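You operate a simulated robot arm through the tools that you are given. There is no shell and no other tool.

The job below is to be done with a simulated two-armed robot. You get a single attempt, and the scene is never put back.

JOB
Open the middle drawer of the parts bench, take the purple filter and put it in the inside the middle drawer of the parts bench, then shut the drawer. Take the green wax ring and leave it on the orange wiper. Fetch the worn wax ring and set it on the black mat on the collector cabinet. Fetch the grease brush and stand it on the purple wiper. Open the right drawer of the test bench, take the lint wad from the top of the board stand and leave it in the inside the right drawer of the test bench, then shut the drawer. Open the right drawer of the parts bench. The order is free. Set down upright: grease brush.

The check looks at the end state, three seconds after you hand in, the way a careful person would. Anything else that was tipped, shoved, dropped, spilled or broken makes it a failure.

ROBOT AND FRAMES
Two 7-joint arms with two-finger parallel grippers on one trunk, on a base that moves. Base frame: it is fixed to the floor where the robot stands at the start and does not move with it; the origin is under the middle of the robot, x ahead of it, y to its left, z up. Lengths are in mm, angles in rad, forces in N, time in s.
The left shoulder is at the start at [80, 131, 947], the right one opposite. With the tool pointing down near the work surface each hand reaches from about 400 to 860 mm from the robot's upright axis, wherever it stands, measured 20 degrees to its own side. Places, roughly: black mat on the collector cabinet (29x21 cm) [700, 1320, 860]; grease brush (3x3x13 cm) [-4000, 1600, 1000]; green wax ring (4x4x4 cm) [-3600, 1800, 900]; inside the middle drawer of the parts bench [-3700, 1700, 700]; inside the right drawer of the test bench [-5400, 500, 800]; lint wad (6x5x4 cm) [-1400, 400, 800]; middle drawer of the parts bench [-3600, 1600, 800]; orange wiper (8x8x2 cm) [-3300, 1700, 900]; purple filter (7x7x5 cm) [-3200, 2100, 900]; purple wiper (8x8x2 cm) [-3200, 1800, 900]; right drawer of the parts bench [-3100, 2000, 800]; right drawer of the test bench [-5400, 400, 800]; worn wax ring (4x4x2 cm) [-3800, 1700, 900]. Payload 1.57 kg a hand.
Tool frame (each hand has its own): the origin (TCP) lies between the finger pads and is the grasp point; the fingertips stand 30 mm ahead of it; z points along the fingers, y is the line along which they close. Largest opening 110 mm; finger width 24, thickness 12; the body of the gripper, 48 by 112 mm, starts 78 mm behind the TCP.
Orientation is that of the tool frame in the base frame, as a unit quaternion [x, y, z, w]. With the fingers straight down and closing along the base's y, the tool's x points along the base's -x, its y along +y and its z along -z.

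CONTROLS
- The arms move only by the tool play_rows. It takes "left_deltas", "right_deltas" or both (then of equal length, played together; a hand with none holds still); each is text: rows parted by semicolons, each of 7 numbers parted by spaces: the shift along the tool's x, y, z in m, then the turn, a rotation vector about the tool's x, y, z in rad, then the opening, from 0 (shut) to 1 (fully open). In form: x y z ax ay az gripper; .... A call has 1 to 20 rows; each row is the pose to reach, as a shift and turn from the pose commanded when the call began, along the tool's axes at that moment. A row lasts 0.2 s, in which the tool goes at most 50 mm and 0.15 rad; a call with a longer step from one row to the next is refused whole, and so is a gripper value outside its range. A pose out of reach is approached as far as the arm can. The call stops where the force on the tool passes 40 N (or 10 N more than at its start, if that is more) or the arm is blocked; 0.2 s more then pass. Each finger travels about 108 mm/s and halts on what it meets, pressing with about 43 N; the grip force reading is that of the motor and also rises with nothing between the fingers. The clock runs only during rows and for 0.2 s after the last one: add rows that repeat a pose to give the fingers time. The reply holds the time, the measured pose of the TCP, the force on the tool along the base axes, the opening and the grip force, in the units named above and with some noise, with the torque about the TCP (base axes, N m) and any sound that the robot's microphone picked up.
- Cameras (640 x 400 px; columns grow to the right, rows downward): "scene" is now at [-60.5, 2.7, 1433.9]; the picture's right is [0.04, -1.00, 0.00], its down [-0.52, -0.02, -0.86] and it looks along [0.86, 0.03, -0.52] (base axes); focal length 272 px, centre (320, 200). "left" rides on the left gripper at [70, -16, -141] in its tool frame; the picture's right is [0.23, 0.97, 0.00], its down [-0.86, 0.20, -0.48] and it looks along [-0.47, 0.11, 0.88] (tool axes); focal length 222 px, centre (320, 200). "right" rides on the right gripper at [70, 16, -141] in its tool frame; the picture's right is [-0.23, 0.97, 0.00], its down [-0.86, -0.20, -0.48] and it looks along [-0.47, -0.11, 0.88] (tool axes); focal length 222 px, centre (320, 200). There is no depth. A picture from a camera that has moved, and an enlarged one, comes with that camera's place and axes in the base frame and with its lens. The place of the scene camera against the robot may be out by one fixed shift of up to 18 mm in any direction.
- snapshot(camera): a new picture of that camera. No time passes.
- roll_base(legs): drives the robot by 1 to 6 legs, each [ahead, left, turn to the left] in mm, mm and rad, along the robot's own axes; the way and the turn of a leg run together, so that a leg with both is an arc; at most 1500 mm and 3.142 rad a leg. The arms and the cameras ride along, it lands a little off, and it stops where it bumps. It gives what a move gives.
- pan_tilt(pan, tilt): turns the head with the scene camera to pan (to the left, within 1.902 rad either way) and tilt (down, from -0.506 to 1.204), counted from straight ahead of the robot. It gives what a move gives.
- zoom(camera, box): a new picture of the part [left, top, right, bottom] of that camera's present view, enlarged. No time passes.
- hand_in(): hands the job in; it is judged then, once.

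Places have to be worked out from the pictures, the camera data and where the tool is seen. Open the grippers and draw the arms clear of the work before you hand the job in, unless the task says otherwise.

The tools are called as name(argument=value, ...) on one line, values as JSON. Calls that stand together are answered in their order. play_rows: Moves the arms, as the interface text tells. Its arguments: {"type":"object","properties":{"left_deltas":{"type":"string"},"right_deltas":{"type":"string"}},"required":[]} The other tools are called the same way: roll_base (legs) drives the base; pan_tilt (pan, tilt) turns the head that bears the scene camera; snapshot (camera) takes a picture; zoom (camera, box) takes an enlarged picture of a part of a camera's view; hand_in () hands the job in.

At the start:

```text
time_s: 0.0
left_position: [564.6, 204.6, 973.7]
left_tool_rot: [0.001, 1.0, 0.0, 0.0]
left_ft_force: [-0.4, 0.2, 0.1]
left_wrist_torque: [0.02, -0.01, 0.04]
left_gripper_width: 110.0
left_grasp_force: 0.0
right_position: [550.2, -220.8, 990.1]
right_tool_rot: [0.0, 1.0, 0.0, 0.001]
right_ft_force: [-0.9, 0.5, -0.4]
right_wrist_torque: [0.0, 0.0, 0.0]
right_gripper_width: 109.9
right_grasp_force: 0.0
robot x, y, heading: [-0.4, 2.5, -0.003]
head pan, tilt (commanded): [0.038, 0.543]
```

scene: 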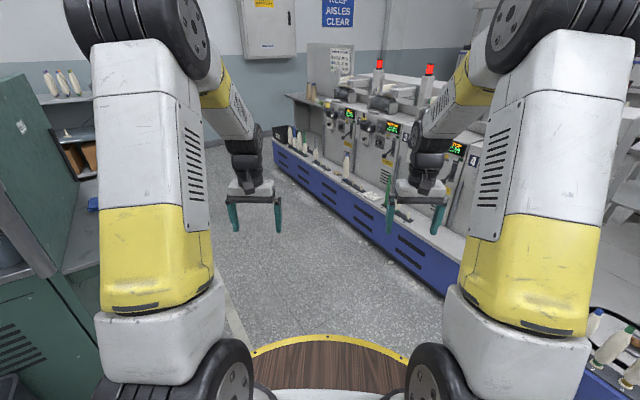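
right: 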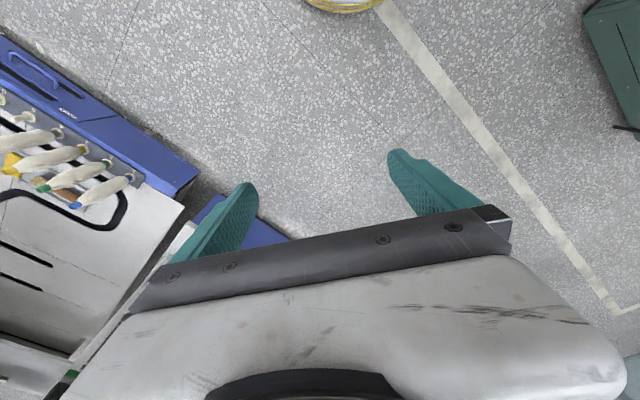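
left: 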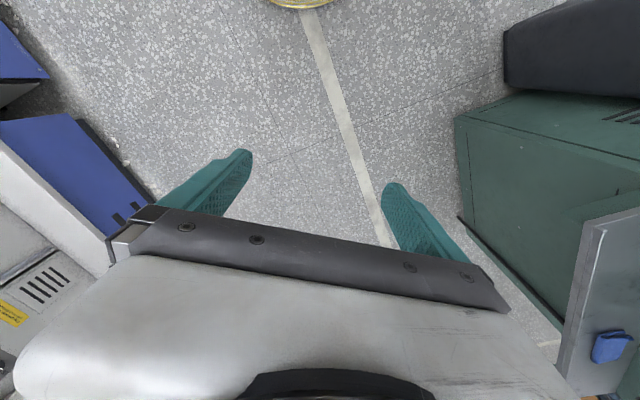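

The scene camera shows a workshop with the collector cabinet on the left and machines ahead. Most targets are behind the robot, so I look to both sides first.

pan_tilt(pan=1.9, tilt=0.3)

snapshot(camera="scene")

pan_tilt(pan=1.0, tilt=0.4)

snapshot(camera="scene")

pan_tilt(pan=-1.9, tilt=0.3)

snapshot(camera="scene")

pan_tilt(pan=-1.0, tilt=0.4)

snapshot(camera="scene")

```text
time_s: 1.8
left_position: [563.4, 203.4, 973.7]
left_tool_rot: [0.001, 1.0, 0.0, 0.0]
left_ft_force: [-1.0, -0.4, 0.1]
left_wrist_torque: [0.03, -0.02, 0.0]
left_gripper_width: 109.9
left_grasp_force: 0.1
right_position: [551.6, -221.3, 989.4]
right_tool_rot: [0.0, 1.0, 0.0, 0.0]
right_ft_force: [-0.1, 1.2, 0.3]
right_wrist_torque: [0.02, 0.0, 0.04]
right_gripper_width: 110.1
right_grasp_force: 0.0
robot x, y, heading: [-1.8, -1.8, -0.001]
head pan, tilt (commanded): [1.901, 0.3]
```

```text
taken
camera scene: at [-180.5, 87.7, 1456.3], right [0.95, 0.32, 0.0], down [0.1, -0.28, -0.96], along [-0.31, 0.9, -0.3], focal length 272 px, centre (320, 200)
```

scene: 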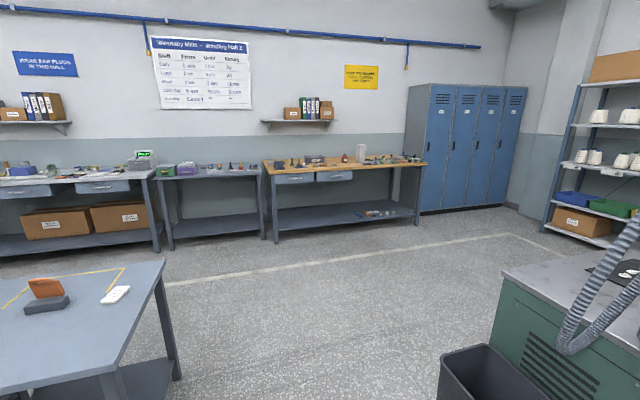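

```text
time_s: 3.0
left_position: [563.8, 204.7, 975.0]
left_tool_rot: [0.0, 1.0, 0.0, 0.001]
left_ft_force: [-0.5, 0.2, 0.4]
left_wrist_torque: [0.0, 0.03, 0.0]
left_gripper_width: 109.8
left_grasp_force: 0.1
right_position: [550.6, -220.6, 989.7]
right_tool_rot: [0.0, 1.0, -0.001, 0.0]
right_ft_force: [-0.2, 0.5, -0.2]
right_wrist_torque: [0.01, 0.06, 0.02]
right_gripper_width: 109.9
right_grasp_force: 0.0
robot x, y, heading: [2.1, 3.0, -0.0]
head pan, tilt (commanded): [1.0, 0.4]
```

```text
taken
camera scene: at [-100.4, 77.3, 1447.1], right [0.84, -0.54, 0.0], down [-0.21, -0.33, -0.92], along [0.5, 0.78, -0.39], focal length 272 px, centre (320, 200)
```

scene: 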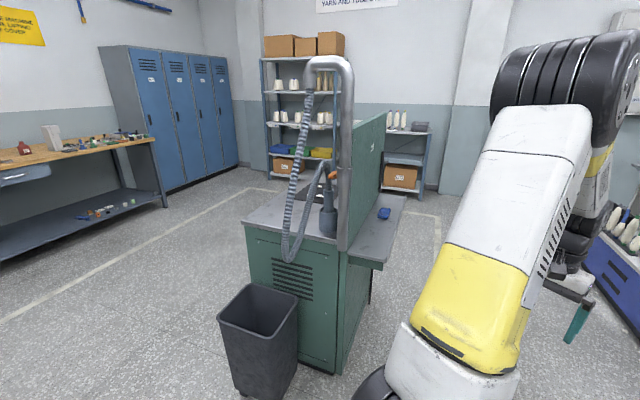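

```text
time_s: 5.6
left_position: [565.4, 204.7, 974.9]
left_tool_rot: [0.0, 1.0, 0.0, 0.0]
left_ft_force: [0.4, 1.0, 0.7]
left_wrist_torque: [-0.01, 0.01, -0.03]
left_gripper_width: 109.9
left_grasp_force: 0.1
right_position: [551.1, -221.5, 989.3]
right_tool_rot: [0.0, 1.0, 0.001, 0.001]
right_ft_force: [-0.5, -0.2, 1.1]
right_wrist_torque: [-0.03, 0.0, 0.0]
right_gripper_width: 109.9
right_grasp_force: 0.0
robot x, y, heading: [-2.3, 0.8, 0.003]
head pan, tilt (commanded): [-1.901, 0.3]
```

```text
taken
camera scene: at [-180.5, -89.1, 1456.3], right [-0.95, 0.32, 0.0], down [0.1, 0.28, -0.96], along [-0.31, -0.9, -0.3], focal length 272 px, centre (320, 200)
```

scene: 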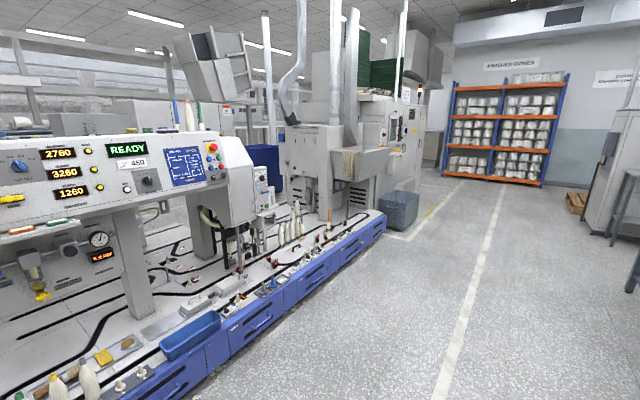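

```text
time_s: 6.8
left_position: [565.0, 203.1, 974.3]
left_tool_rot: [0.0, 1.0, 0.0, 0.0]
left_ft_force: [-0.4, 0.3, -0.2]
left_wrist_torque: [-0.01, 0.03, 0.01]
left_gripper_width: 109.9
left_grasp_force: 0.1
right_position: [551.0, -221.2, 989.9]
right_tool_rot: [0.0, 1.0, 0.0, 0.0]
right_ft_force: [-0.2, -0.2, 1.2]
right_wrist_torque: [0.05, 0.02, -0.02]
right_gripper_width: 109.8
right_grasp_force: 0.0
robot x, y, heading: [0.7, 3.2, -0.0]
head pan, tilt (commanded): [-1.0, 0.4]
```

```text
taken
camera scene: at [-100.4, -78.7, 1447.1], right [-0.84, -0.54, 0.0], down [-0.21, 0.33, -0.92], along [0.5, -0.78, -0.39], focal length 272 px, centre (320, 200)
```

scene: 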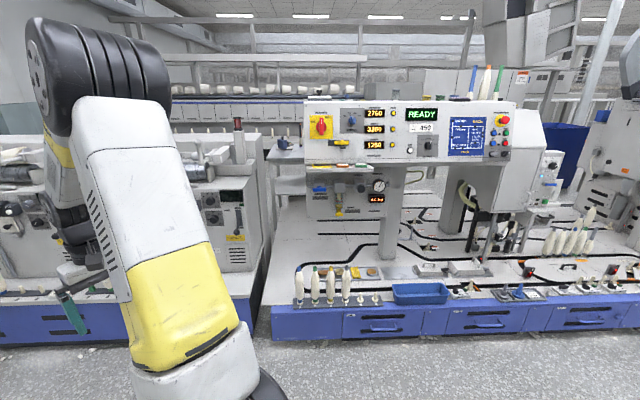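

The benches stand along a wall on the far left, running at roughly 0.55–0.6 rad. I turn in place to face that wall and look at the nearby table with the board stand.

roll_base(legs=[[0, 0, 2.15]])

pan_tilt(pan=0.9, tilt=0.4)

snapshot(camera="scene")

pan_tilt(pan=1.7, tilt=0.4)

snapshot(camera="scene")

pan_tilt(pan=0.2, tilt=0.3)

snapshot(camera="scene")

```text
time_s: 12.3
left_position: [-482.0, 357.1, 974.7]
left_tool_rot: [0.881, -0.472, 0.0, 0.0]
left_ft_force: [0.9, -0.2, -0.4]
left_wrist_torque: [0.01, 0.02, 0.0]
left_gripper_width: 109.9
left_grasp_force: 0.2
right_position: [-120.1, 581.2, 990.1]
right_tool_rot: [0.882, -0.472, 0.0, 0.0]
right_ft_force: [-0.1, -0.3, 0.3]
right_wrist_torque: [-0.02, -0.02, -0.03]
right_gripper_width: 109.8
right_grasp_force: 0.2
robot x, y, heading: [0.2, -1.4, 2.16]
head pan, tilt (commanded): [-1.0, 0.4]
```

```text
time_s: 14.2
left_position: [-481.7, 358.0, 973.8]
left_tool_rot: [0.881, -0.473, -0.001, 0.0]
left_ft_force: [0.5, 0.0, 0.4]
left_wrist_torque: [-0.01, 0.03, -0.01]
left_gripper_width: 110.2
left_grasp_force: 0.0
right_position: [-120.3, 580.6, 989.3]
right_tool_rot: [0.881, -0.473, 0.0, 0.0]
right_ft_force: [0.1, 0.6, -0.4]
right_wrist_torque: [0.02, 0.02, -0.01]
right_gripper_width: 110.0
right_grasp_force: 0.0
robot x, y, heading: [0.1, 1.4, 2.16]
head pan, tilt (commanded): [0.901, 0.4]
```

```text
taken
camera scene: at [-25.7, -109.3, 1447.1], right [0.08, 1.0, 0.0], down [0.39, -0.03, -0.92], along [-0.92, 0.08, -0.39], focal length 272 px, centre (320, 200)
```

scene: 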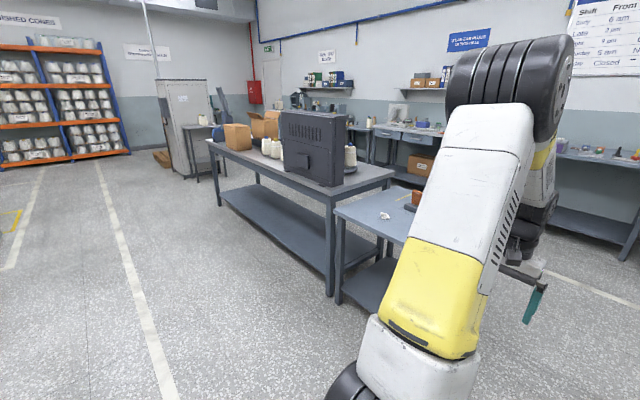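

```text
time_s: 15.3
left_position: [-482.2, 356.5, 974.4]
left_tool_rot: [0.881, -0.473, 0.0, -0.001]
left_ft_force: [0.0, -0.3, -0.4]
left_wrist_torque: [0.03, 0.02, -0.03]
left_gripper_width: 109.6
left_grasp_force: 0.1
right_position: [-119.5, 581.2, 988.9]
right_tool_rot: [0.881, -0.472, -0.001, 0.0]
right_ft_force: [0.4, 0.5, 0.2]
right_wrist_torque: [-0.01, 0.0, 0.0]
right_gripper_width: 110.0
right_grasp_force: 0.0
robot x, y, heading: [-1.8, 1.7, 2.158]
head pan, tilt (commanded): [1.7, 0.4]
```

```text
taken
camera scene: at [-3.3, -177.8, 1447.1], right [-0.66, 0.76, 0.0], down [0.29, 0.26, -0.92], along [-0.7, -0.6, -0.39], focal length 272 px, centre (320, 200)
```

scene: 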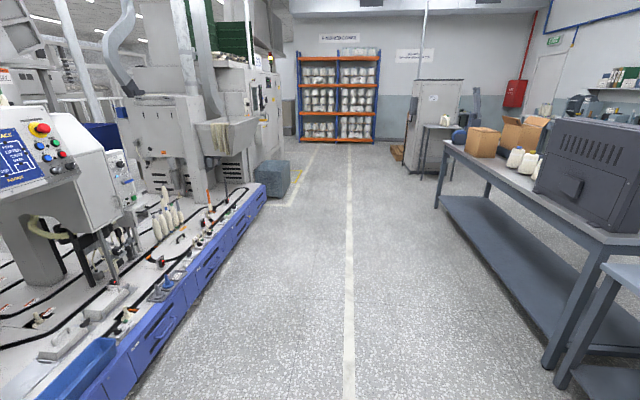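

```text
time_s: 16.9
left_position: [-482.7, 357.5, 974.4]
left_tool_rot: [0.882, -0.472, 0.001, 0.0]
left_ft_force: [-0.2, 0.9, 0.0]
left_wrist_torque: [0.0, -0.02, -0.01]
left_gripper_width: 109.9
left_grasp_force: 0.1
right_position: [-120.6, 582.0, 989.9]
right_tool_rot: [0.881, -0.472, 0.0, 0.001]
right_ft_force: [0.2, 0.2, -0.6]
right_wrist_torque: [0.01, -0.01, 0.0]
right_gripper_width: 110.0
right_grasp_force: 0.1
robot x, y, heading: [0.5, -0.3, 2.155]
head pan, tilt (commanded): [0.201, 0.3]
```

```text
taken
camera scene: at [0.4, -51.2, 1456.3], right [0.71, 0.71, 0.0], down [0.21, -0.21, -0.96], along [-0.68, 0.67, -0.3], focal length 272 px, centre (320, 200)
```

scene: 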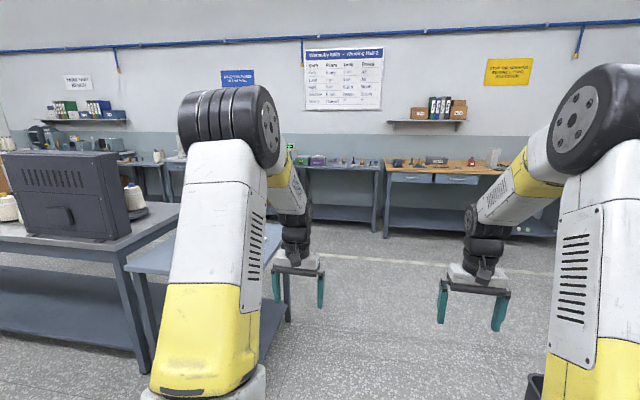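

The island has the small table at about u=0.9–1.5 m ahead and to the left. I look steeply down to judge the base's own size, and zoom towards the small table.

pan_tilt(pan=0.0, tilt=1.2)

snapshot(camera="scene")

pan_tilt(pan=1.1, tilt=0.5)

snapshot(camera="scene")

snapshot(camera="left")

```text
time_s: 18.1
left_position: [-483.2, 356.5, 973.5]
left_tool_rot: [0.881, -0.473, 0.001, 0.0]
left_ft_force: [0.0, 1.4, -1.1]
left_wrist_torque: [-0.01, 0.01, 0.0]
left_gripper_width: 110.1
left_grasp_force: 0.1
right_position: [-121.2, 580.7, 989.9]
right_tool_rot: [0.881, -0.473, 0.0, 0.0]
right_ft_force: [0.6, 0.5, 0.6]
right_wrist_torque: [0.01, 0.0, 0.03]
right_gripper_width: 110.0
right_grasp_force: 0.1
robot x, y, heading: [3.2, -1.5, 2.157]
head pan, tilt (commanded): [0.0, 1.201]
```

```text
taken
camera scene: at [35.7, -70.4, 1384.3], right [0.83, 0.55, 0.0], down [0.52, -0.78, -0.36], along [-0.2, 0.3, -0.93], focal length 272 px, centre (320, 200)
```

scene: 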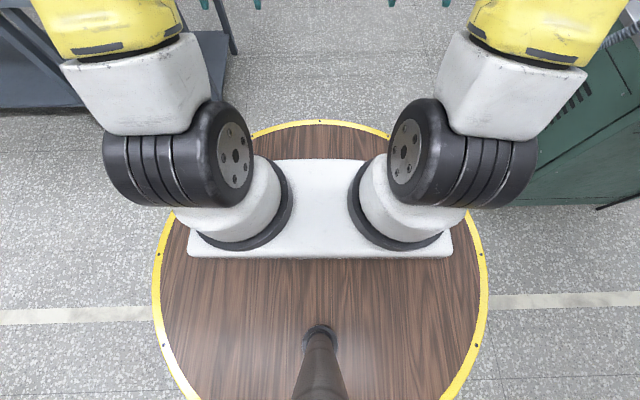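

```text
time_s: 19.4
left_position: [-482.7, 358.3, 974.7]
left_tool_rot: [0.881, -0.473, 0.001, 0.0]
left_ft_force: [-0.3, -0.7, -0.3]
left_wrist_torque: [0.0, -0.03, -0.02]
left_gripper_width: 110.0
left_grasp_force: 0.0
right_position: [-120.9, 580.6, 988.7]
right_tool_rot: [0.881, -0.472, -0.001, 0.0]
right_ft_force: [-0.4, 0.0, -0.3]
right_wrist_torque: [0.0, 0.01, -0.01]
right_gripper_width: 109.7
right_grasp_force: 0.1
robot x, y, heading: [-1.6, -1.7, 2.158]
head pan, tilt (commanded): [1.1, 0.499]
```

```text
taken
camera scene: at [-23.7, -127.5, 1437.9], right [-0.11, 0.99, 0.0], down [0.48, 0.05, -0.88], along [-0.87, -0.1, -0.48], focal length 272 px, centre (320, 200)
```

scene: 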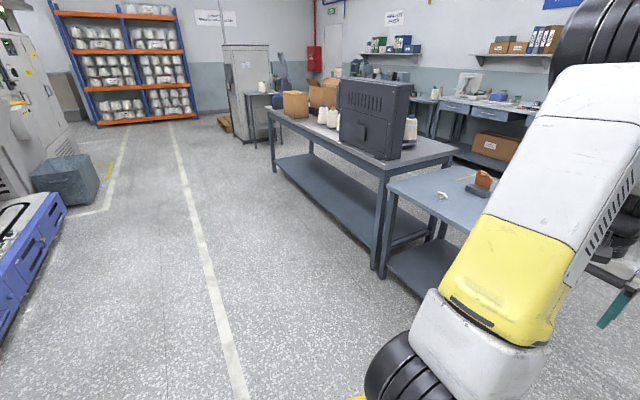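

```text
taken
camera left: at [-429.9, 308.1, 1116.5], right [-0.69, -0.73, 0.0], down [-0.64, 0.6, 0.48], along [-0.35, 0.33, -0.88], focal length 222 px, centre (320, 200)
```

left: 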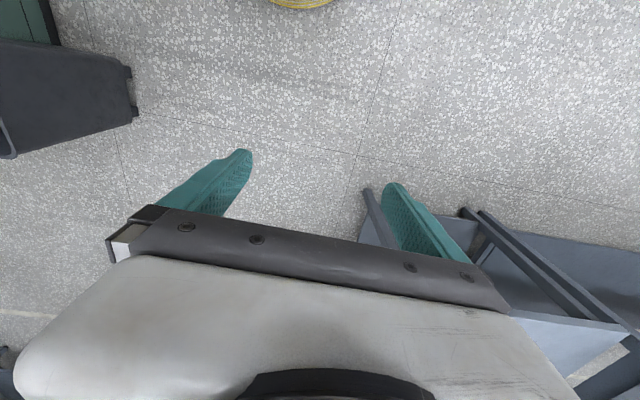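

I zoom into the small table's surface to identify the board stand and the lint wad.

zoom(camera="scene", box=[380, 140, 540, 240])

zoom(camera="scene", box=[400, 60, 580, 173])

```text
4.00 times, centred on (460, 190) of scene
camera zoom: at [-23.7, -127.5, 1437.9], right [-0.11, 0.99, 0.0], down [0.48, 0.05, -0.88], along [-0.87, -0.1, -0.48], focal length 1088 px, centre (-240, 240)
```

zoom: 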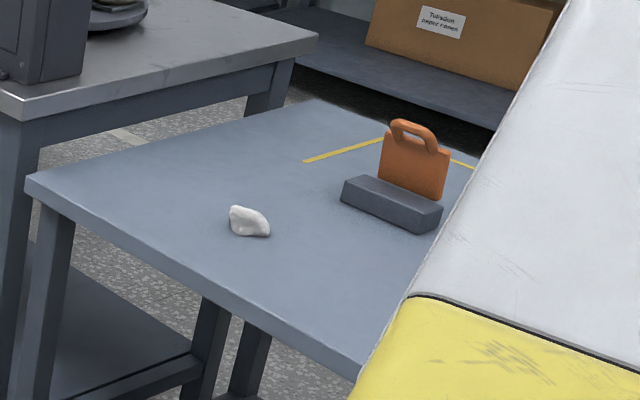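

```text
3.54 times, centred on (490, 116) of scene
camera zoom: at [-23.7, -127.5, 1437.9], right [-0.11, 0.99, 0.0], down [0.48, 0.05, -0.88], along [-0.87, -0.1, -0.48], focal length 963 px, centre (-282, 496)
```

zoom: 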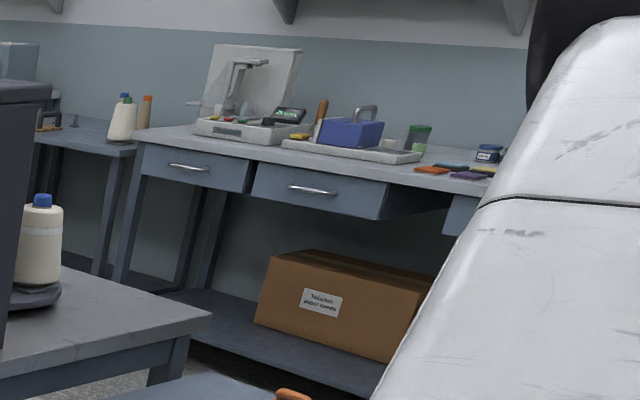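

The white blob is the lint wad, at about [-1335, 360, 780]; the table top is near z=760. I drive over so the left hand ends above it.

roll_base(legs=[[430, 710, 0]])

pan_tilt(pan=0.2, tilt=0.7)

snapshot(camera="scene")

snapshot(camera="left")

snapshot(camera="right")

```text
time_s: 23.8
left_position: [-1308.1, 323.3, 975.2]
left_tool_rot: [0.881, -0.473, 0.0, 0.0]
left_ft_force: [-0.7, 0.9, -1.1]
left_wrist_torque: [0.01, 0.0, -0.02]
left_gripper_width: 109.8
left_grasp_force: 0.1
right_position: [-944.2, 546.1, 989.7]
right_tool_rot: [0.881, -0.473, 0.0, 0.0]
right_ft_force: [-1.0, -0.6, -0.1]
right_wrist_torque: [-0.02, 0.0, -0.01]
right_gripper_width: 109.8
right_grasp_force: 0.0
robot x, y, heading: [-829.0, -33.0, 2.157]
head pan, tilt (commanded): [1.1, 0.499]
```

```text
time_s: 25.0
left_position: [-1306.7, 323.0, 974.6]
left_tool_rot: [0.881, -0.473, -0.001, -0.001]
left_ft_force: [0.3, 0.2, -0.8]
left_wrist_torque: [0.0, 0.0, -0.02]
left_gripper_width: 110.3
left_grasp_force: 0.1
right_position: [-944.3, 546.7, 989.4]
right_tool_rot: [0.881, -0.473, 0.0, 0.0]
right_ft_force: [-0.1, -0.1, -0.2]
right_wrist_torque: [-0.02, 0.04, 0.0]
right_gripper_width: 110.1
right_grasp_force: 0.0
robot x, y, heading: [-823.7, -37.7, 2.156]
head pan, tilt (commanded): [0.201, 0.7]
```

```text
taken
camera scene: at [-819.1, -92.1, 1420.2], right [0.71, 0.71, 0.0], down [0.46, -0.46, -0.76], along [-0.54, 0.54, -0.64], focal length 272 px, centre (320, 200)
```

scene: 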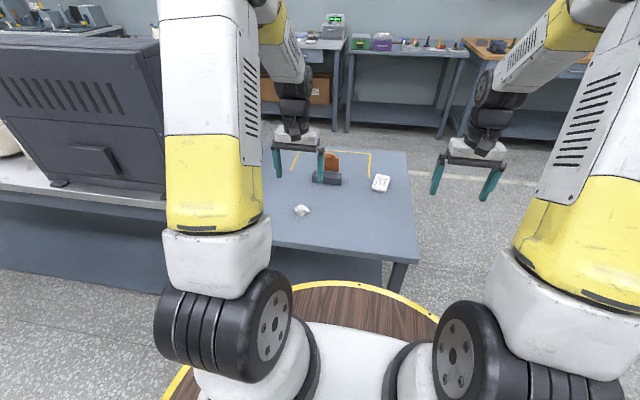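

```text
taken
camera left: at [-1254.5, 274.2, 1116.5], right [-0.69, -0.73, 0.0], down [-0.64, 0.6, 0.48], along [-0.35, 0.33, -0.88], focal length 222 px, centre (320, 200)
```

left: 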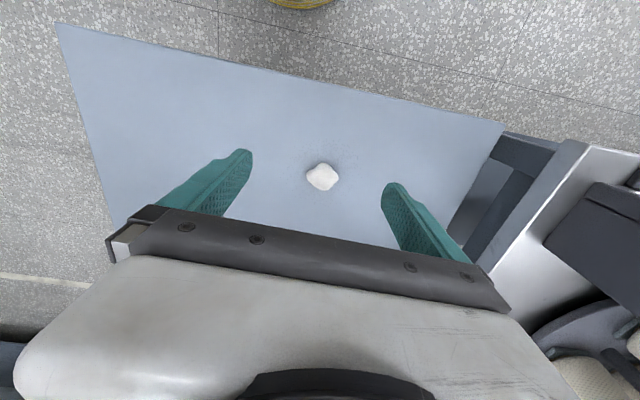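

```text
taken
camera right: at [-918.7, 479.3, 1132.4], right [-0.94, -0.35, 0.0], down [-0.31, 0.82, 0.48], along [-0.17, 0.45, -0.88], focal length 222 px, centre (320, 200)
```

right: 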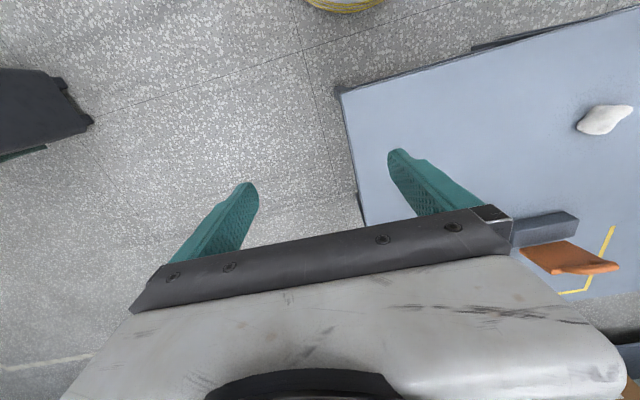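

Triangulating from both hand cameras puts the wad near [-1367, 375, 755] with the table top near z≈735. I shift the left hand over it and lower partway to check.

play_rows(left_deltas="-0.038 0.010 0.03 0 0 0 1; -0.076 0.021 0.06 0 0 0 1; -0.076 0.021 0.10 0 0 0 1; -0.076 0.021 0.13 0 0 0 1; -0.076 0.021 0.13 0 0 0 1")

snapshot(camera="left")

zoom(camera="scene", box=[240, 140, 400, 240])

```text
time_s: 26.2
left_position: [-1368.0, 374.1, 841.8]
left_tool_rot: [0.881, -0.473, 0.0, 0.0]
left_ft_force: [-0.7, -0.6, 0.1]
left_wrist_torque: [0.02, 0.01, 0.01]
left_gripper_width: 110.0
left_grasp_force: 0.0
right_position: [-945.3, 546.8, 990.8]
right_tool_rot: [0.881, -0.474, 0.0, 0.0]
right_ft_force: [0.0, -0.1, -0.1]
right_wrist_torque: [-0.01, -0.03, 0.02]
right_gripper_width: 110.0
right_grasp_force: 0.1
robot x, y, heading: [-825.8, -38.1, 2.155]
head pan, tilt (commanded): [0.201, 0.7]
```

```text
taken
camera left: at [-1315.4, 324.2, 984.3], right [-0.69, -0.73, 0.0], down [-0.64, 0.6, 0.48], along [-0.35, 0.33, -0.88], focal length 222 px, centre (320, 200)
```

left: 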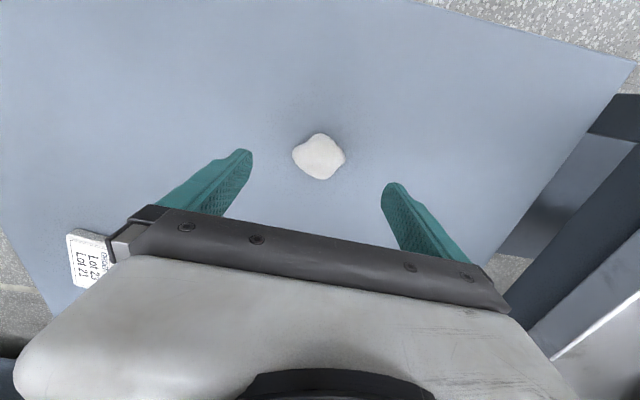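

```text
4.00 times, centred on (320, 190) of scene
camera zoom: at [-819.0, -92.1, 1420.2], right [0.71, 0.71, 0.0], down [0.46, -0.46, -0.76], along [-0.54, 0.54, -0.64], focal length 1088 px, centre (320, 240)
```

zoom: 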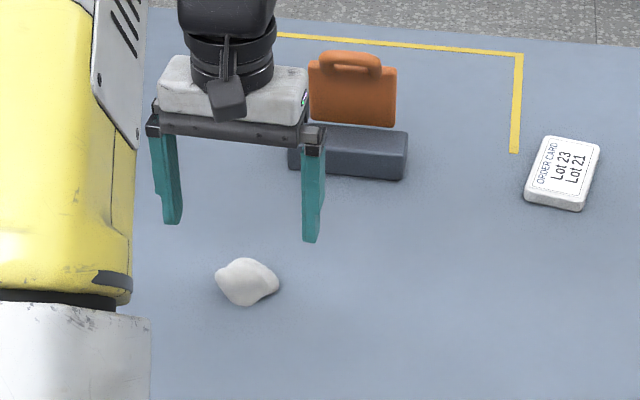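

The wad sits centred between the fingers. I lower to about z=777 and check contact height again.

play_rows(left_deltas="0 0 0.035 0 0 0 1; 0 0 0.065 0 0 0 1; 0 0 0.065 0 0 0 1")

snapshot(camera="left")

zoom(camera="scene", box=[240, 140, 400, 240])

```text
time_s: 27.0
left_position: [-1367.6, 373.5, 779.2]
left_tool_rot: [0.881, -0.473, 0.0, 0.001]
left_ft_force: [0.4, -0.3, 0.2]
left_wrist_torque: [-0.01, 0.02, -0.01]
left_gripper_width: 110.3
left_grasp_force: 0.0
right_position: [-944.0, 546.7, 990.1]
right_tool_rot: [0.881, -0.473, 0.0, 0.0]
right_ft_force: [0.2, 0.4, -0.7]
right_wrist_torque: [-0.04, -0.01, -0.01]
right_gripper_width: 109.9
right_grasp_force: 0.1
robot x, y, heading: [-826.6, -33.7, 2.151]
head pan, tilt (commanded): [0.201, 0.7]
```

```text
taken
camera left: at [-1314.8, 325.2, 920.1], right [-0.69, -0.73, 0.0], down [-0.64, 0.6, 0.48], along [-0.35, 0.33, -0.88], focal length 222 px, centre (320, 200)
```

left: 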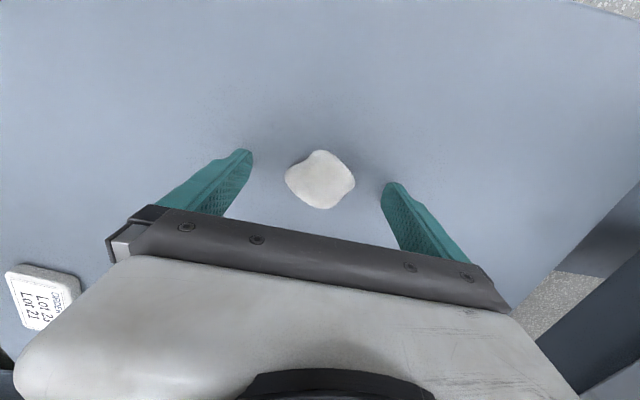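

```text
4.00 times, centred on (320, 190) of scene
camera zoom: at [-819.0, -92.1, 1420.2], right [0.71, 0.71, 0.0], down [0.46, -0.46, -0.76], along [-0.54, 0.54, -0.64], focal length 1088 px, centre (320, 240)
```

zoom: 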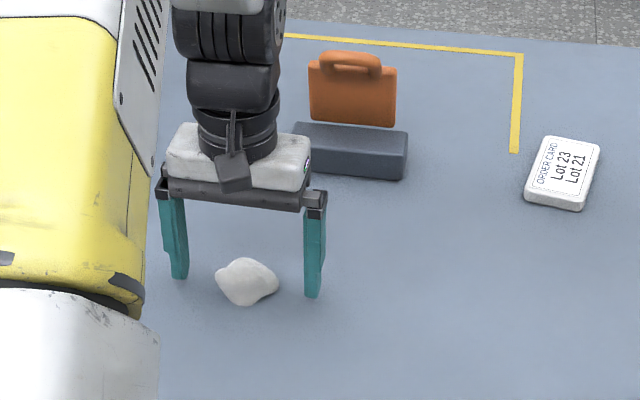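

The tips appear about 10 mm above the table and level with the wad. I lower 5 mm more and close the left gripper.

play_rows(left_deltas="0 0 0.005 0 0 0 1; 0 0 0.005 0 0 0 0.4; 0 0 0.005 0 0 0 0.2; 0 0 0.005 0 0 0 0.2; 0 0 0.005 0 0 0 0.2")

snapshot(camera="left")

```text
time_s: 28.2
left_position: [-1367.3, 373.2, 772.9]
left_tool_rot: [0.881, -0.473, 0.0, 0.001]
left_ft_force: [-0.2, -0.1, 0.2]
left_wrist_torque: [0.01, -0.02, -0.01]
left_gripper_width: 45.6
left_grasp_force: 43.3
right_position: [-944.9, 545.5, 989.5]
right_tool_rot: [0.881, -0.473, 0.0, 0.0]
right_ft_force: [0.3, 1.0, -0.2]
right_wrist_torque: [-0.03, -0.01, -0.02]
right_gripper_width: 110.1
right_grasp_force: 0.1
robot x, y, heading: [-823.5, -36.7, 2.156]
head pan, tilt (commanded): [0.201, 0.7]
```

```text
taken
camera left: at [-1314.5, 324.6, 915.7], right [-0.69, -0.73, 0.0], down [-0.64, 0.6, 0.48], along [-0.35, 0.33, -0.88], focal length 222 px, centre (320, 200)
```

left: 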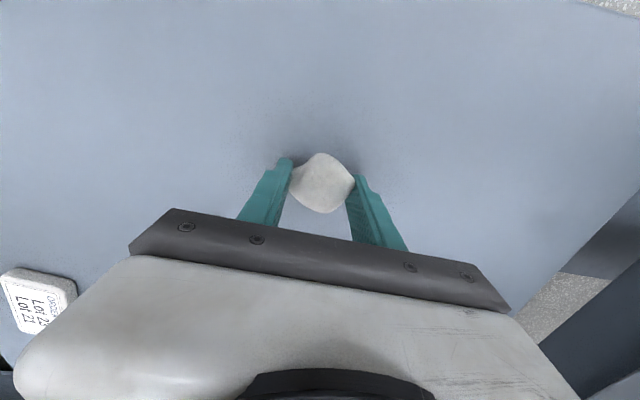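

The wad is held at 45.6 mm width with 43 N. I lift it straight up.

play_rows(left_deltas="0 0 -0.045 0 0 0 0.2; 0 0 -0.09 0 0 0 0.2; 0 0 -0.135 0 0 0 0.2; 0 0 -0.18 0 0 0 0.2; 0.04 0 -0.22 0 0 0 0.2; 0.076 -0.021 -0.25 0 0 0 0.2; 0.076 -0.021 -0.25 0 0 0 0.2")

snapshot(camera="left")

pan_tilt(pan=1.5, tilt=0.5)

snapshot(camera="scene")

```text
refused: row 5 steps farther than a row can; nothing moved
```

```text
taken
camera left: at [-1314.5, 324.6, 915.7], right [-0.69, -0.73, 0.0], down [-0.64, 0.6, 0.48], along [-0.35, 0.33, -0.88], focal length 222 px, centre (320, 200)
```

left: 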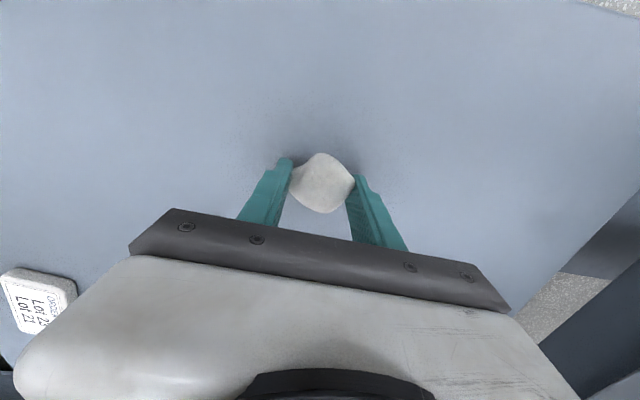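

```text
time_s: 29.7
left_position: [-1367.6, 374.0, 774.1]
left_tool_rot: [0.881, -0.473, 0.0, 0.001]
left_ft_force: [-0.3, -0.5, 0.3]
left_wrist_torque: [0.01, 0.01, -0.01]
left_gripper_width: 44.9
left_grasp_force: 43.1
right_position: [-944.6, 545.6, 990.2]
right_tool_rot: [0.881, -0.474, 0.0, 0.001]
right_ft_force: [0.4, 0.6, 1.2]
right_wrist_torque: [-0.01, -0.01, 0.01]
right_gripper_width: 110.1
right_grasp_force: 0.1
robot x, y, heading: [-823.6, -38.9, 2.156]
head pan, tilt (commanded): [1.499, 0.499]
```

```text
taken
camera scene: at [-838.4, -196.7, 1437.9], right [-0.49, 0.87, 0.0], down [0.42, 0.23, -0.88], along [-0.77, -0.43, -0.48], focal length 272 px, centre (320, 200)
```

scene: 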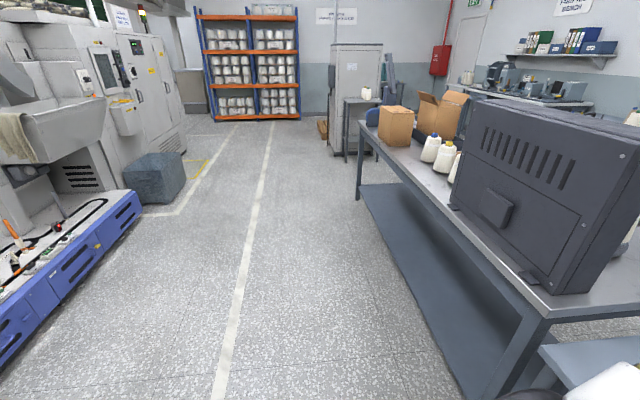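

Step too long in row 5; I replay with smaller steps to lift the wad, then look to the right for the passage between table and bin.

play_rows(left_deltas="0 0 -0.045 0 0 0 0.2; 0 0 -0.09 0 0 0 0.2; 0 0 -0.135 0 0 0 0.2; 0 0 -0.18 0 0 0 0.2; 0.025 -0.007 -0.21 0 0 0 0.2; 0.055 -0.015 -0.235 0 0 0 0.2; 0.076 -0.021 -0.25 0 0 0 0.2; 0.076 -0.021 -0.25 0 0 0 0.2")

snapshot(camera="left")

pan_tilt(pan=-0.5, tilt=0.6)

snapshot(camera="scene")

```text
time_s: 31.5
left_position: [-1306.3, 323.1, 1021.8]
left_tool_rot: [0.881, -0.473, 0.0, 0.0]
left_ft_force: [-0.3, -0.3, 0.0]
left_wrist_torque: [0.01, -0.01, -0.04]
left_gripper_width: 47.3
left_grasp_force: 43.1
right_position: [-944.1, 546.4, 989.4]
right_tool_rot: [0.88, -0.474, 0.0, 0.0]
right_ft_force: [-0.4, 0.2, 0.3]
right_wrist_torque: [-0.02, 0.02, -0.02]
right_gripper_width: 110.1
right_grasp_force: 0.0
robot x, y, heading: [-825.3, -32.2, 2.157]
head pan, tilt (commanded): [1.499, 0.499]
```

```text
taken
camera left: at [-1253.4, 273.8, 1163.5], right [-0.69, -0.73, 0.0], down [-0.64, 0.6, 0.48], along [-0.35, 0.33, -0.88], focal length 222 px, centre (320, 200)
```

left: 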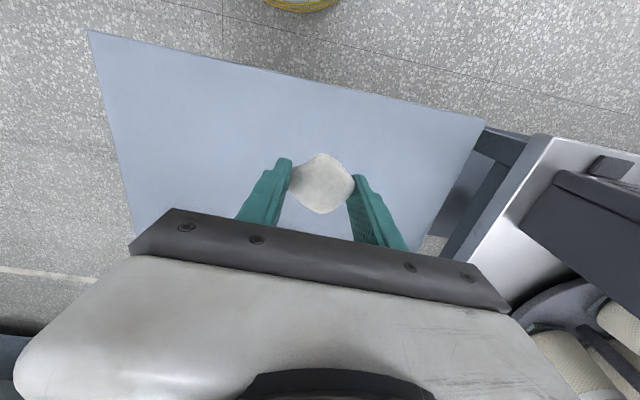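

```text
time_s: 33.4
left_position: [-1306.7, 323.7, 1021.2]
left_tool_rot: [0.881, -0.474, 0.0, 0.0]
left_ft_force: [-0.2, 0.4, -0.5]
left_wrist_torque: [0.01, 0.01, 0.01]
left_gripper_width: 47.3
left_grasp_force: 42.9
right_position: [-944.9, 546.6, 990.0]
right_tool_rot: [0.881, -0.473, 0.0, 0.0]
right_ft_force: [0.9, 0.0, -0.1]
right_wrist_torque: [0.02, -0.01, 0.01]
right_gripper_width: 109.9
right_grasp_force: 0.0
robot x, y, heading: [-827.4, -33.9, 2.156]
head pan, tilt (commanded): [-0.499, 0.6]
```

```text
taken
camera scene: at [-766.6, -64.1, 1428.8], right [1.0, 0.09, 0.0], down [0.05, -0.56, -0.82], along [-0.07, 0.82, -0.57], focal length 272 px, centre (320, 200)
```

scene: 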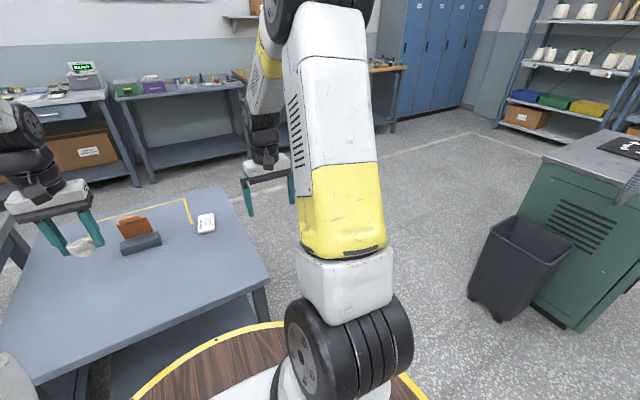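

The gap between the table and the bin is about 1.1 m wide. I slide right and then drive forward into the aisle in front of the benches.

roll_base(legs=[[0, -750, 0], [1000, 0, 0], [930, 0, 0]])

pan_tilt(pan=0.6, tilt=0.4)

snapshot(camera="scene")

pan_tilt(pan=1.3, tilt=0.4)

snapshot(camera="scene")

```text
time_s: 46.6
left_position: [-1749.0, 2334.2, 1022.2]
left_tool_rot: [0.878, -0.478, 0.0, 0.0]
left_ft_force: [0.7, 0.5, 0.3]
left_wrist_torque: [-0.01, 0.0, 0.0]
left_gripper_width: 47.0
left_grasp_force: 43.4
right_position: [-1385.0, 2553.0, 989.7]
right_tool_rot: [0.878, -0.478, 0.0, -0.001]
right_ft_force: [0.1, -0.3, 0.0]
right_wrist_torque: [0.01, -0.01, 0.01]
right_gripper_width: 110.0
right_grasp_force: 0.0
robot x, y, heading: [-1275.8, 1969.1, 2.141]
head pan, tilt (commanded): [-0.499, 0.6]
```

```text
time_s: 47.9
left_position: [-1748.8, 2333.5, 1020.6]
left_tool_rot: [0.878, -0.479, 0.0, 0.0]
left_ft_force: [-0.6, 0.0, -0.8]
left_wrist_torque: [0.01, 0.01, -0.02]
left_gripper_width: 47.0
left_grasp_force: 43.0
right_position: [-1383.8, 2553.1, 988.6]
right_tool_rot: [0.878, -0.479, 0.0, 0.0]
right_ft_force: [-0.2, -0.7, -0.3]
right_wrist_torque: [0.02, 0.02, -0.03]
right_gripper_width: 110.2
right_grasp_force: 0.1
robot x, y, heading: [-1272.0, 1968.0, 2.148]
head pan, tilt (commanded): [0.6, 0.4]
```

```text
taken
camera scene: at [-1292.8, 1887.9, 1447.1], right [0.39, 0.92, 0.0], down [0.36, -0.15, -0.92], along [-0.85, 0.36, -0.39], focal length 272 px, centre (320, 200)
```

scene: 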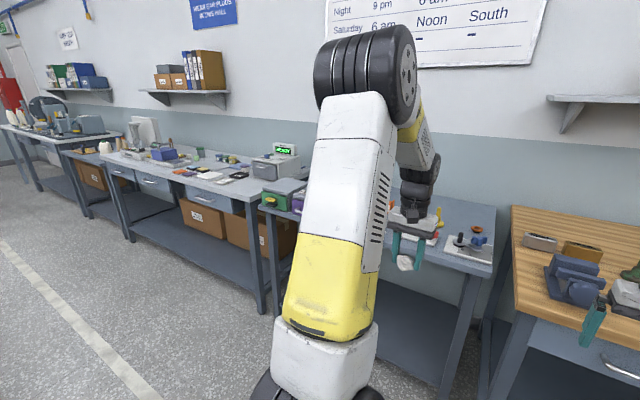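

```text
time_s: 49.0
left_position: [-1749.3, 2333.0, 1021.4]
left_tool_rot: [0.878, -0.479, 0.0, 0.0]
left_ft_force: [0.3, 0.8, -0.9]
left_wrist_torque: [0.0, 0.02, -0.01]
left_gripper_width: 46.8
left_grasp_force: 43.3
right_position: [-1385.1, 2553.2, 988.5]
right_tool_rot: [0.878, -0.479, -0.001, -0.001]
right_ft_force: [-0.3, -1.0, -0.8]
right_wrist_torque: [0.0, -0.02, -0.01]
right_gripper_width: 110.0
right_grasp_force: 0.1
robot x, y, heading: [-1271.9, 1965.9, 2.141]
head pan, tilt (commanded): [1.3, 0.4]
```

```text
taken
camera scene: at [-1295.8, 1824.5, 1447.1], right [-0.3, 0.95, 0.0], down [0.37, 0.12, -0.92], along [-0.88, -0.27, -0.39], focal length 272 px, centre (320, 200)
```

scene: 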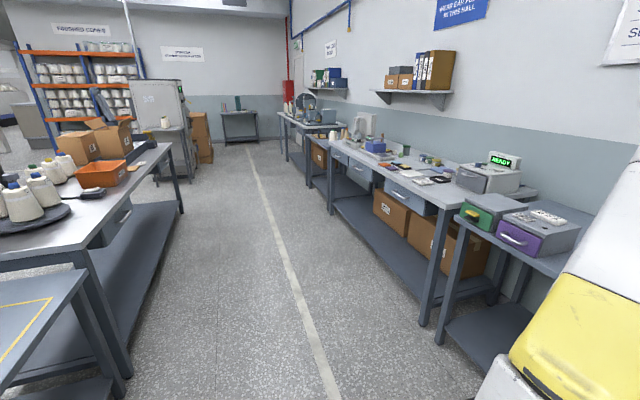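

The test bench is the farthest one along the wall. I slide left along the aisle in stages, keeping about 0.9 m from the bench fronts.

roll_base(legs=[[0, 1500, 0.02], [0, 300, 0]])

pan_tilt(pan=0.1, tilt=0.45)

snapshot(camera="scene")

roll_base(legs=[[0, 1500, 0], [0, 600, 0]])

pan_tilt(pan=0.1, tilt=0.45)

snapshot(camera="scene")

pan_tilt(pan=1.0, tilt=0.45)

snapshot(camera="scene")

```text
time_s: 58.2
left_position: [-3283.0, 1358.6, 1021.4]
left_tool_rot: [0.875, -0.485, -0.001, 0.0]
left_ft_force: [-0.1, -0.2, -0.2]
left_wrist_torque: [0.05, 0.0, -0.01]
left_gripper_width: 46.5
left_grasp_force: 42.8
right_position: [-2914.8, 1571.9, 989.6]
right_tool_rot: [0.874, -0.485, -0.001, 0.0]
right_ft_force: [0.6, -0.4, 0.0]
right_wrist_torque: [0.01, -0.01, 0.0]
right_gripper_width: 110.2
right_grasp_force: 0.0
robot x, y, heading: [-2807.7, 987.9, 2.13]
head pan, tilt (commanded): [1.3, 0.4]
```

```text
time_s: 59.6
left_position: [-3282.6, 1357.2, 1020.8]
left_tool_rot: [0.874, -0.485, 0.0, 0.001]
left_ft_force: [-0.2, -0.2, -0.7]
left_wrist_torque: [-0.03, 0.0, 0.03]
left_gripper_width: 45.3
left_grasp_force: 43.0
right_position: [-2915.3, 1572.3, 989.1]
right_tool_rot: [0.875, -0.485, 0.0, 0.0]
right_ft_force: [-0.1, -0.9, -0.1]
right_wrist_torque: [0.05, 0.03, -0.02]
right_gripper_width: 110.0
right_grasp_force: 0.1
robot x, y, heading: [-2811.1, 993.3, 2.134]
head pan, tilt (commanded): [0.099, 0.45]
```

```text
taken
camera scene: at [-2804.2, 941.0, 1442.4], right [0.79, 0.61, 0.0], down [0.27, -0.34, -0.9], along [-0.55, 0.71, -0.44], focal length 272 px, centre (320, 200)
```

scene: 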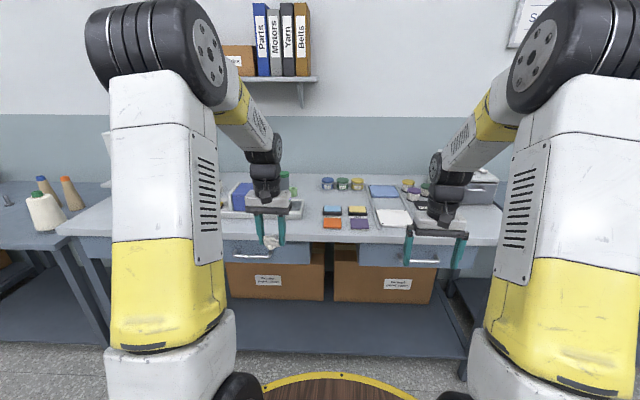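

```text
time_s: 70.0
left_position: [-5068.9, 265.4, 1021.3]
left_tool_rot: [0.87, -0.493, 0.0, 0.0]
left_ft_force: [-0.6, 0.5, -0.1]
left_wrist_torque: [-0.02, 0.03, 0.0]
left_gripper_width: 45.1
left_grasp_force: 43.0
right_position: [-4699.1, 472.2, 989.3]
right_tool_rot: [0.87, -0.492, 0.001, 0.0]
right_ft_force: [-0.5, 0.9, -0.5]
right_wrist_torque: [0.0, 0.01, 0.02]
right_gripper_width: 110.1
right_grasp_force: 0.1
robot x, y, heading: [-4603.6, -113.3, 2.11]
head pan, tilt (commanded): [0.099, 0.45]
```

```text
time_s: 70.6
left_position: [-5069.6, 264.6, 1021.4]
left_tool_rot: [0.87, -0.492, 0.0, 0.0]
left_ft_force: [-0.3, -0.4, -0.2]
left_wrist_torque: [-0.02, 0.01, -0.03]
left_gripper_width: 44.7
left_grasp_force: 42.8
right_position: [-4698.1, 472.4, 988.7]
right_tool_rot: [0.87, -0.493, -0.001, 0.0]
right_ft_force: [0.0, 0.4, -0.4]
right_wrist_torque: [0.01, -0.02, 0.01]
right_gripper_width: 110.1
right_grasp_force: 0.1
robot x, y, heading: [-4602.7, -115.9, 2.115]
head pan, tilt (commanded): [0.099, 0.45]
```

```text
taken
camera scene: at [-4598.4, -160.5, 1442.4], right [0.8, 0.6, 0.0], down [0.26, -0.35, -0.9], along [-0.54, 0.72, -0.44], focal length 272 px, centre (320, 200)
```

scene: 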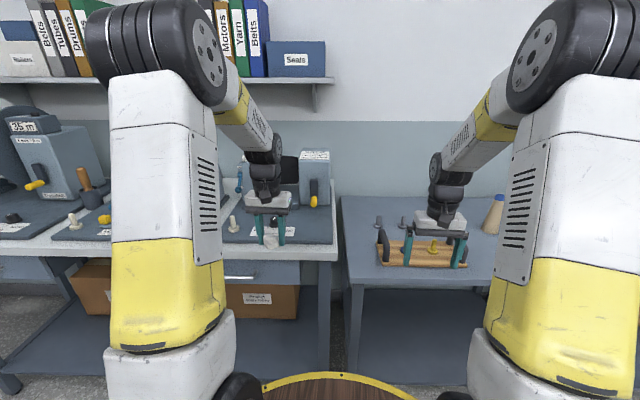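

```text
time_s: 71.8
left_position: [-5069.9, 263.6, 1021.8]
left_tool_rot: [0.87, -0.492, 0.0, 0.0]
left_ft_force: [0.6, -0.4, 0.4]
left_wrist_torque: [-0.01, 0.01, 0.0]
left_gripper_width: 44.9
left_grasp_force: 43.1
right_position: [-4698.9, 471.6, 989.3]
right_tool_rot: [0.871, -0.492, 0.0, 0.0]
right_ft_force: [0.2, -0.6, -0.2]
right_wrist_torque: [0.0, -0.02, 0.0]
right_gripper_width: 110.3
right_grasp_force: 0.1
robot x, y, heading: [-4605.8, -112.3, 2.11]
head pan, tilt (commanded): [1.0, 0.45]
```

```text
taken
camera scene: at [-4635.3, -231.4, 1442.4], right [0.03, 1.0, 0.0], down [0.44, -0.01, -0.9], along [-0.9, 0.03, -0.44], focal length 272 px, centre (320, 200)
```

scene: 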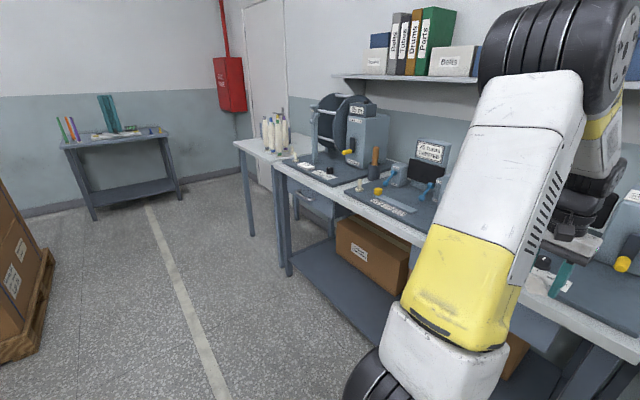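

The test bench's right drawer is just left of the current view centre. I slide left about 370 mm, straighten the heading, and look again.

roll_base(legs=[[0, 350, 0.055]])

pan_tilt(pan=0.0, tilt=0.6)

snapshot(camera="scene")

snapshot(camera="right")

snapshot(camera="left")

```text
time_s: 74.1
left_position: [-5381.2, 52.4, 1021.6]
left_tool_rot: [0.884, -0.468, 0.0, 0.0]
left_ft_force: [0.5, 0.0, 0.0]
left_wrist_torque: [-0.02, 0.01, -0.02]
left_gripper_width: 44.2
left_grasp_force: 42.7
right_position: [-5022.1, 280.2, 989.4]
right_tool_rot: [0.884, -0.468, 0.0, 0.0]
right_ft_force: [0.2, 0.5, 0.5]
right_wrist_torque: [0.0, 0.0, -0.01]
right_gripper_width: 109.9
right_grasp_force: 0.0
robot x, y, heading: [-4894.4, -295.5, 2.17]
head pan, tilt (commanded): [1.0, 0.45]
```

```text
time_s: 75.3
left_position: [-5379.4, 52.8, 1022.0]
left_tool_rot: [0.884, -0.468, 0.0, 0.0]
left_ft_force: [0.2, -0.3, -0.1]
left_wrist_torque: [0.02, -0.01, -0.02]
left_gripper_width: 44.3
left_grasp_force: 43.2
right_position: [-5021.4, 279.3, 990.3]
right_tool_rot: [0.883, -0.468, 0.0, 0.0]
right_ft_force: [0.1, 0.5, -0.4]
right_wrist_torque: [-0.03, 0.01, 0.0]
right_gripper_width: 109.9
right_grasp_force: 0.2
robot x, y, heading: [-4896.7, -301.7, 2.167]
head pan, tilt (commanded): [0.0, 0.6]
```

```text
taken
camera scene: at [-4876.7, -342.6, 1428.8], right [0.83, 0.56, 0.0], down [0.32, -0.47, -0.83], along [-0.46, 0.68, -0.56], focal length 272 px, centre (320, 200)
```

scene: 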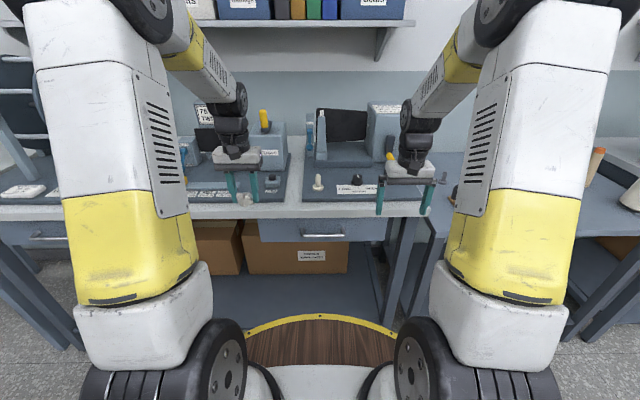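

```text
taken
camera right: at [-4995.0, 213.5, 1132.4], right [-0.93, -0.36, 0.0], down [-0.32, 0.82, 0.48], along [-0.17, 0.45, -0.88], focal length 222 px, centre (320, 200)
```

right: 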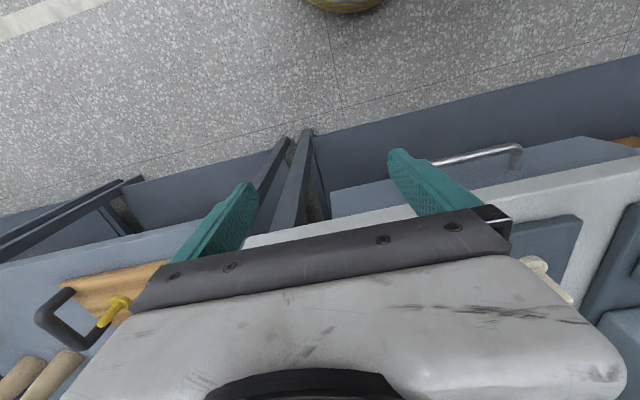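

```text
taken
camera left: at [-5327.1, 3.7, 1163.4], right [-0.68, -0.74, 0.0], down [-0.65, 0.59, 0.48], along [-0.35, 0.32, -0.88], focal length 222 px, centre (320, 200)
```

left: 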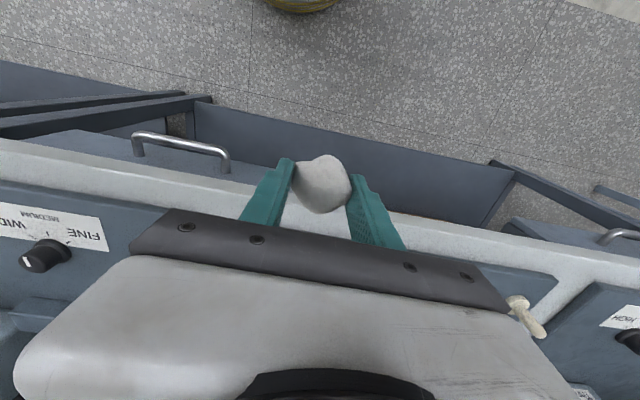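

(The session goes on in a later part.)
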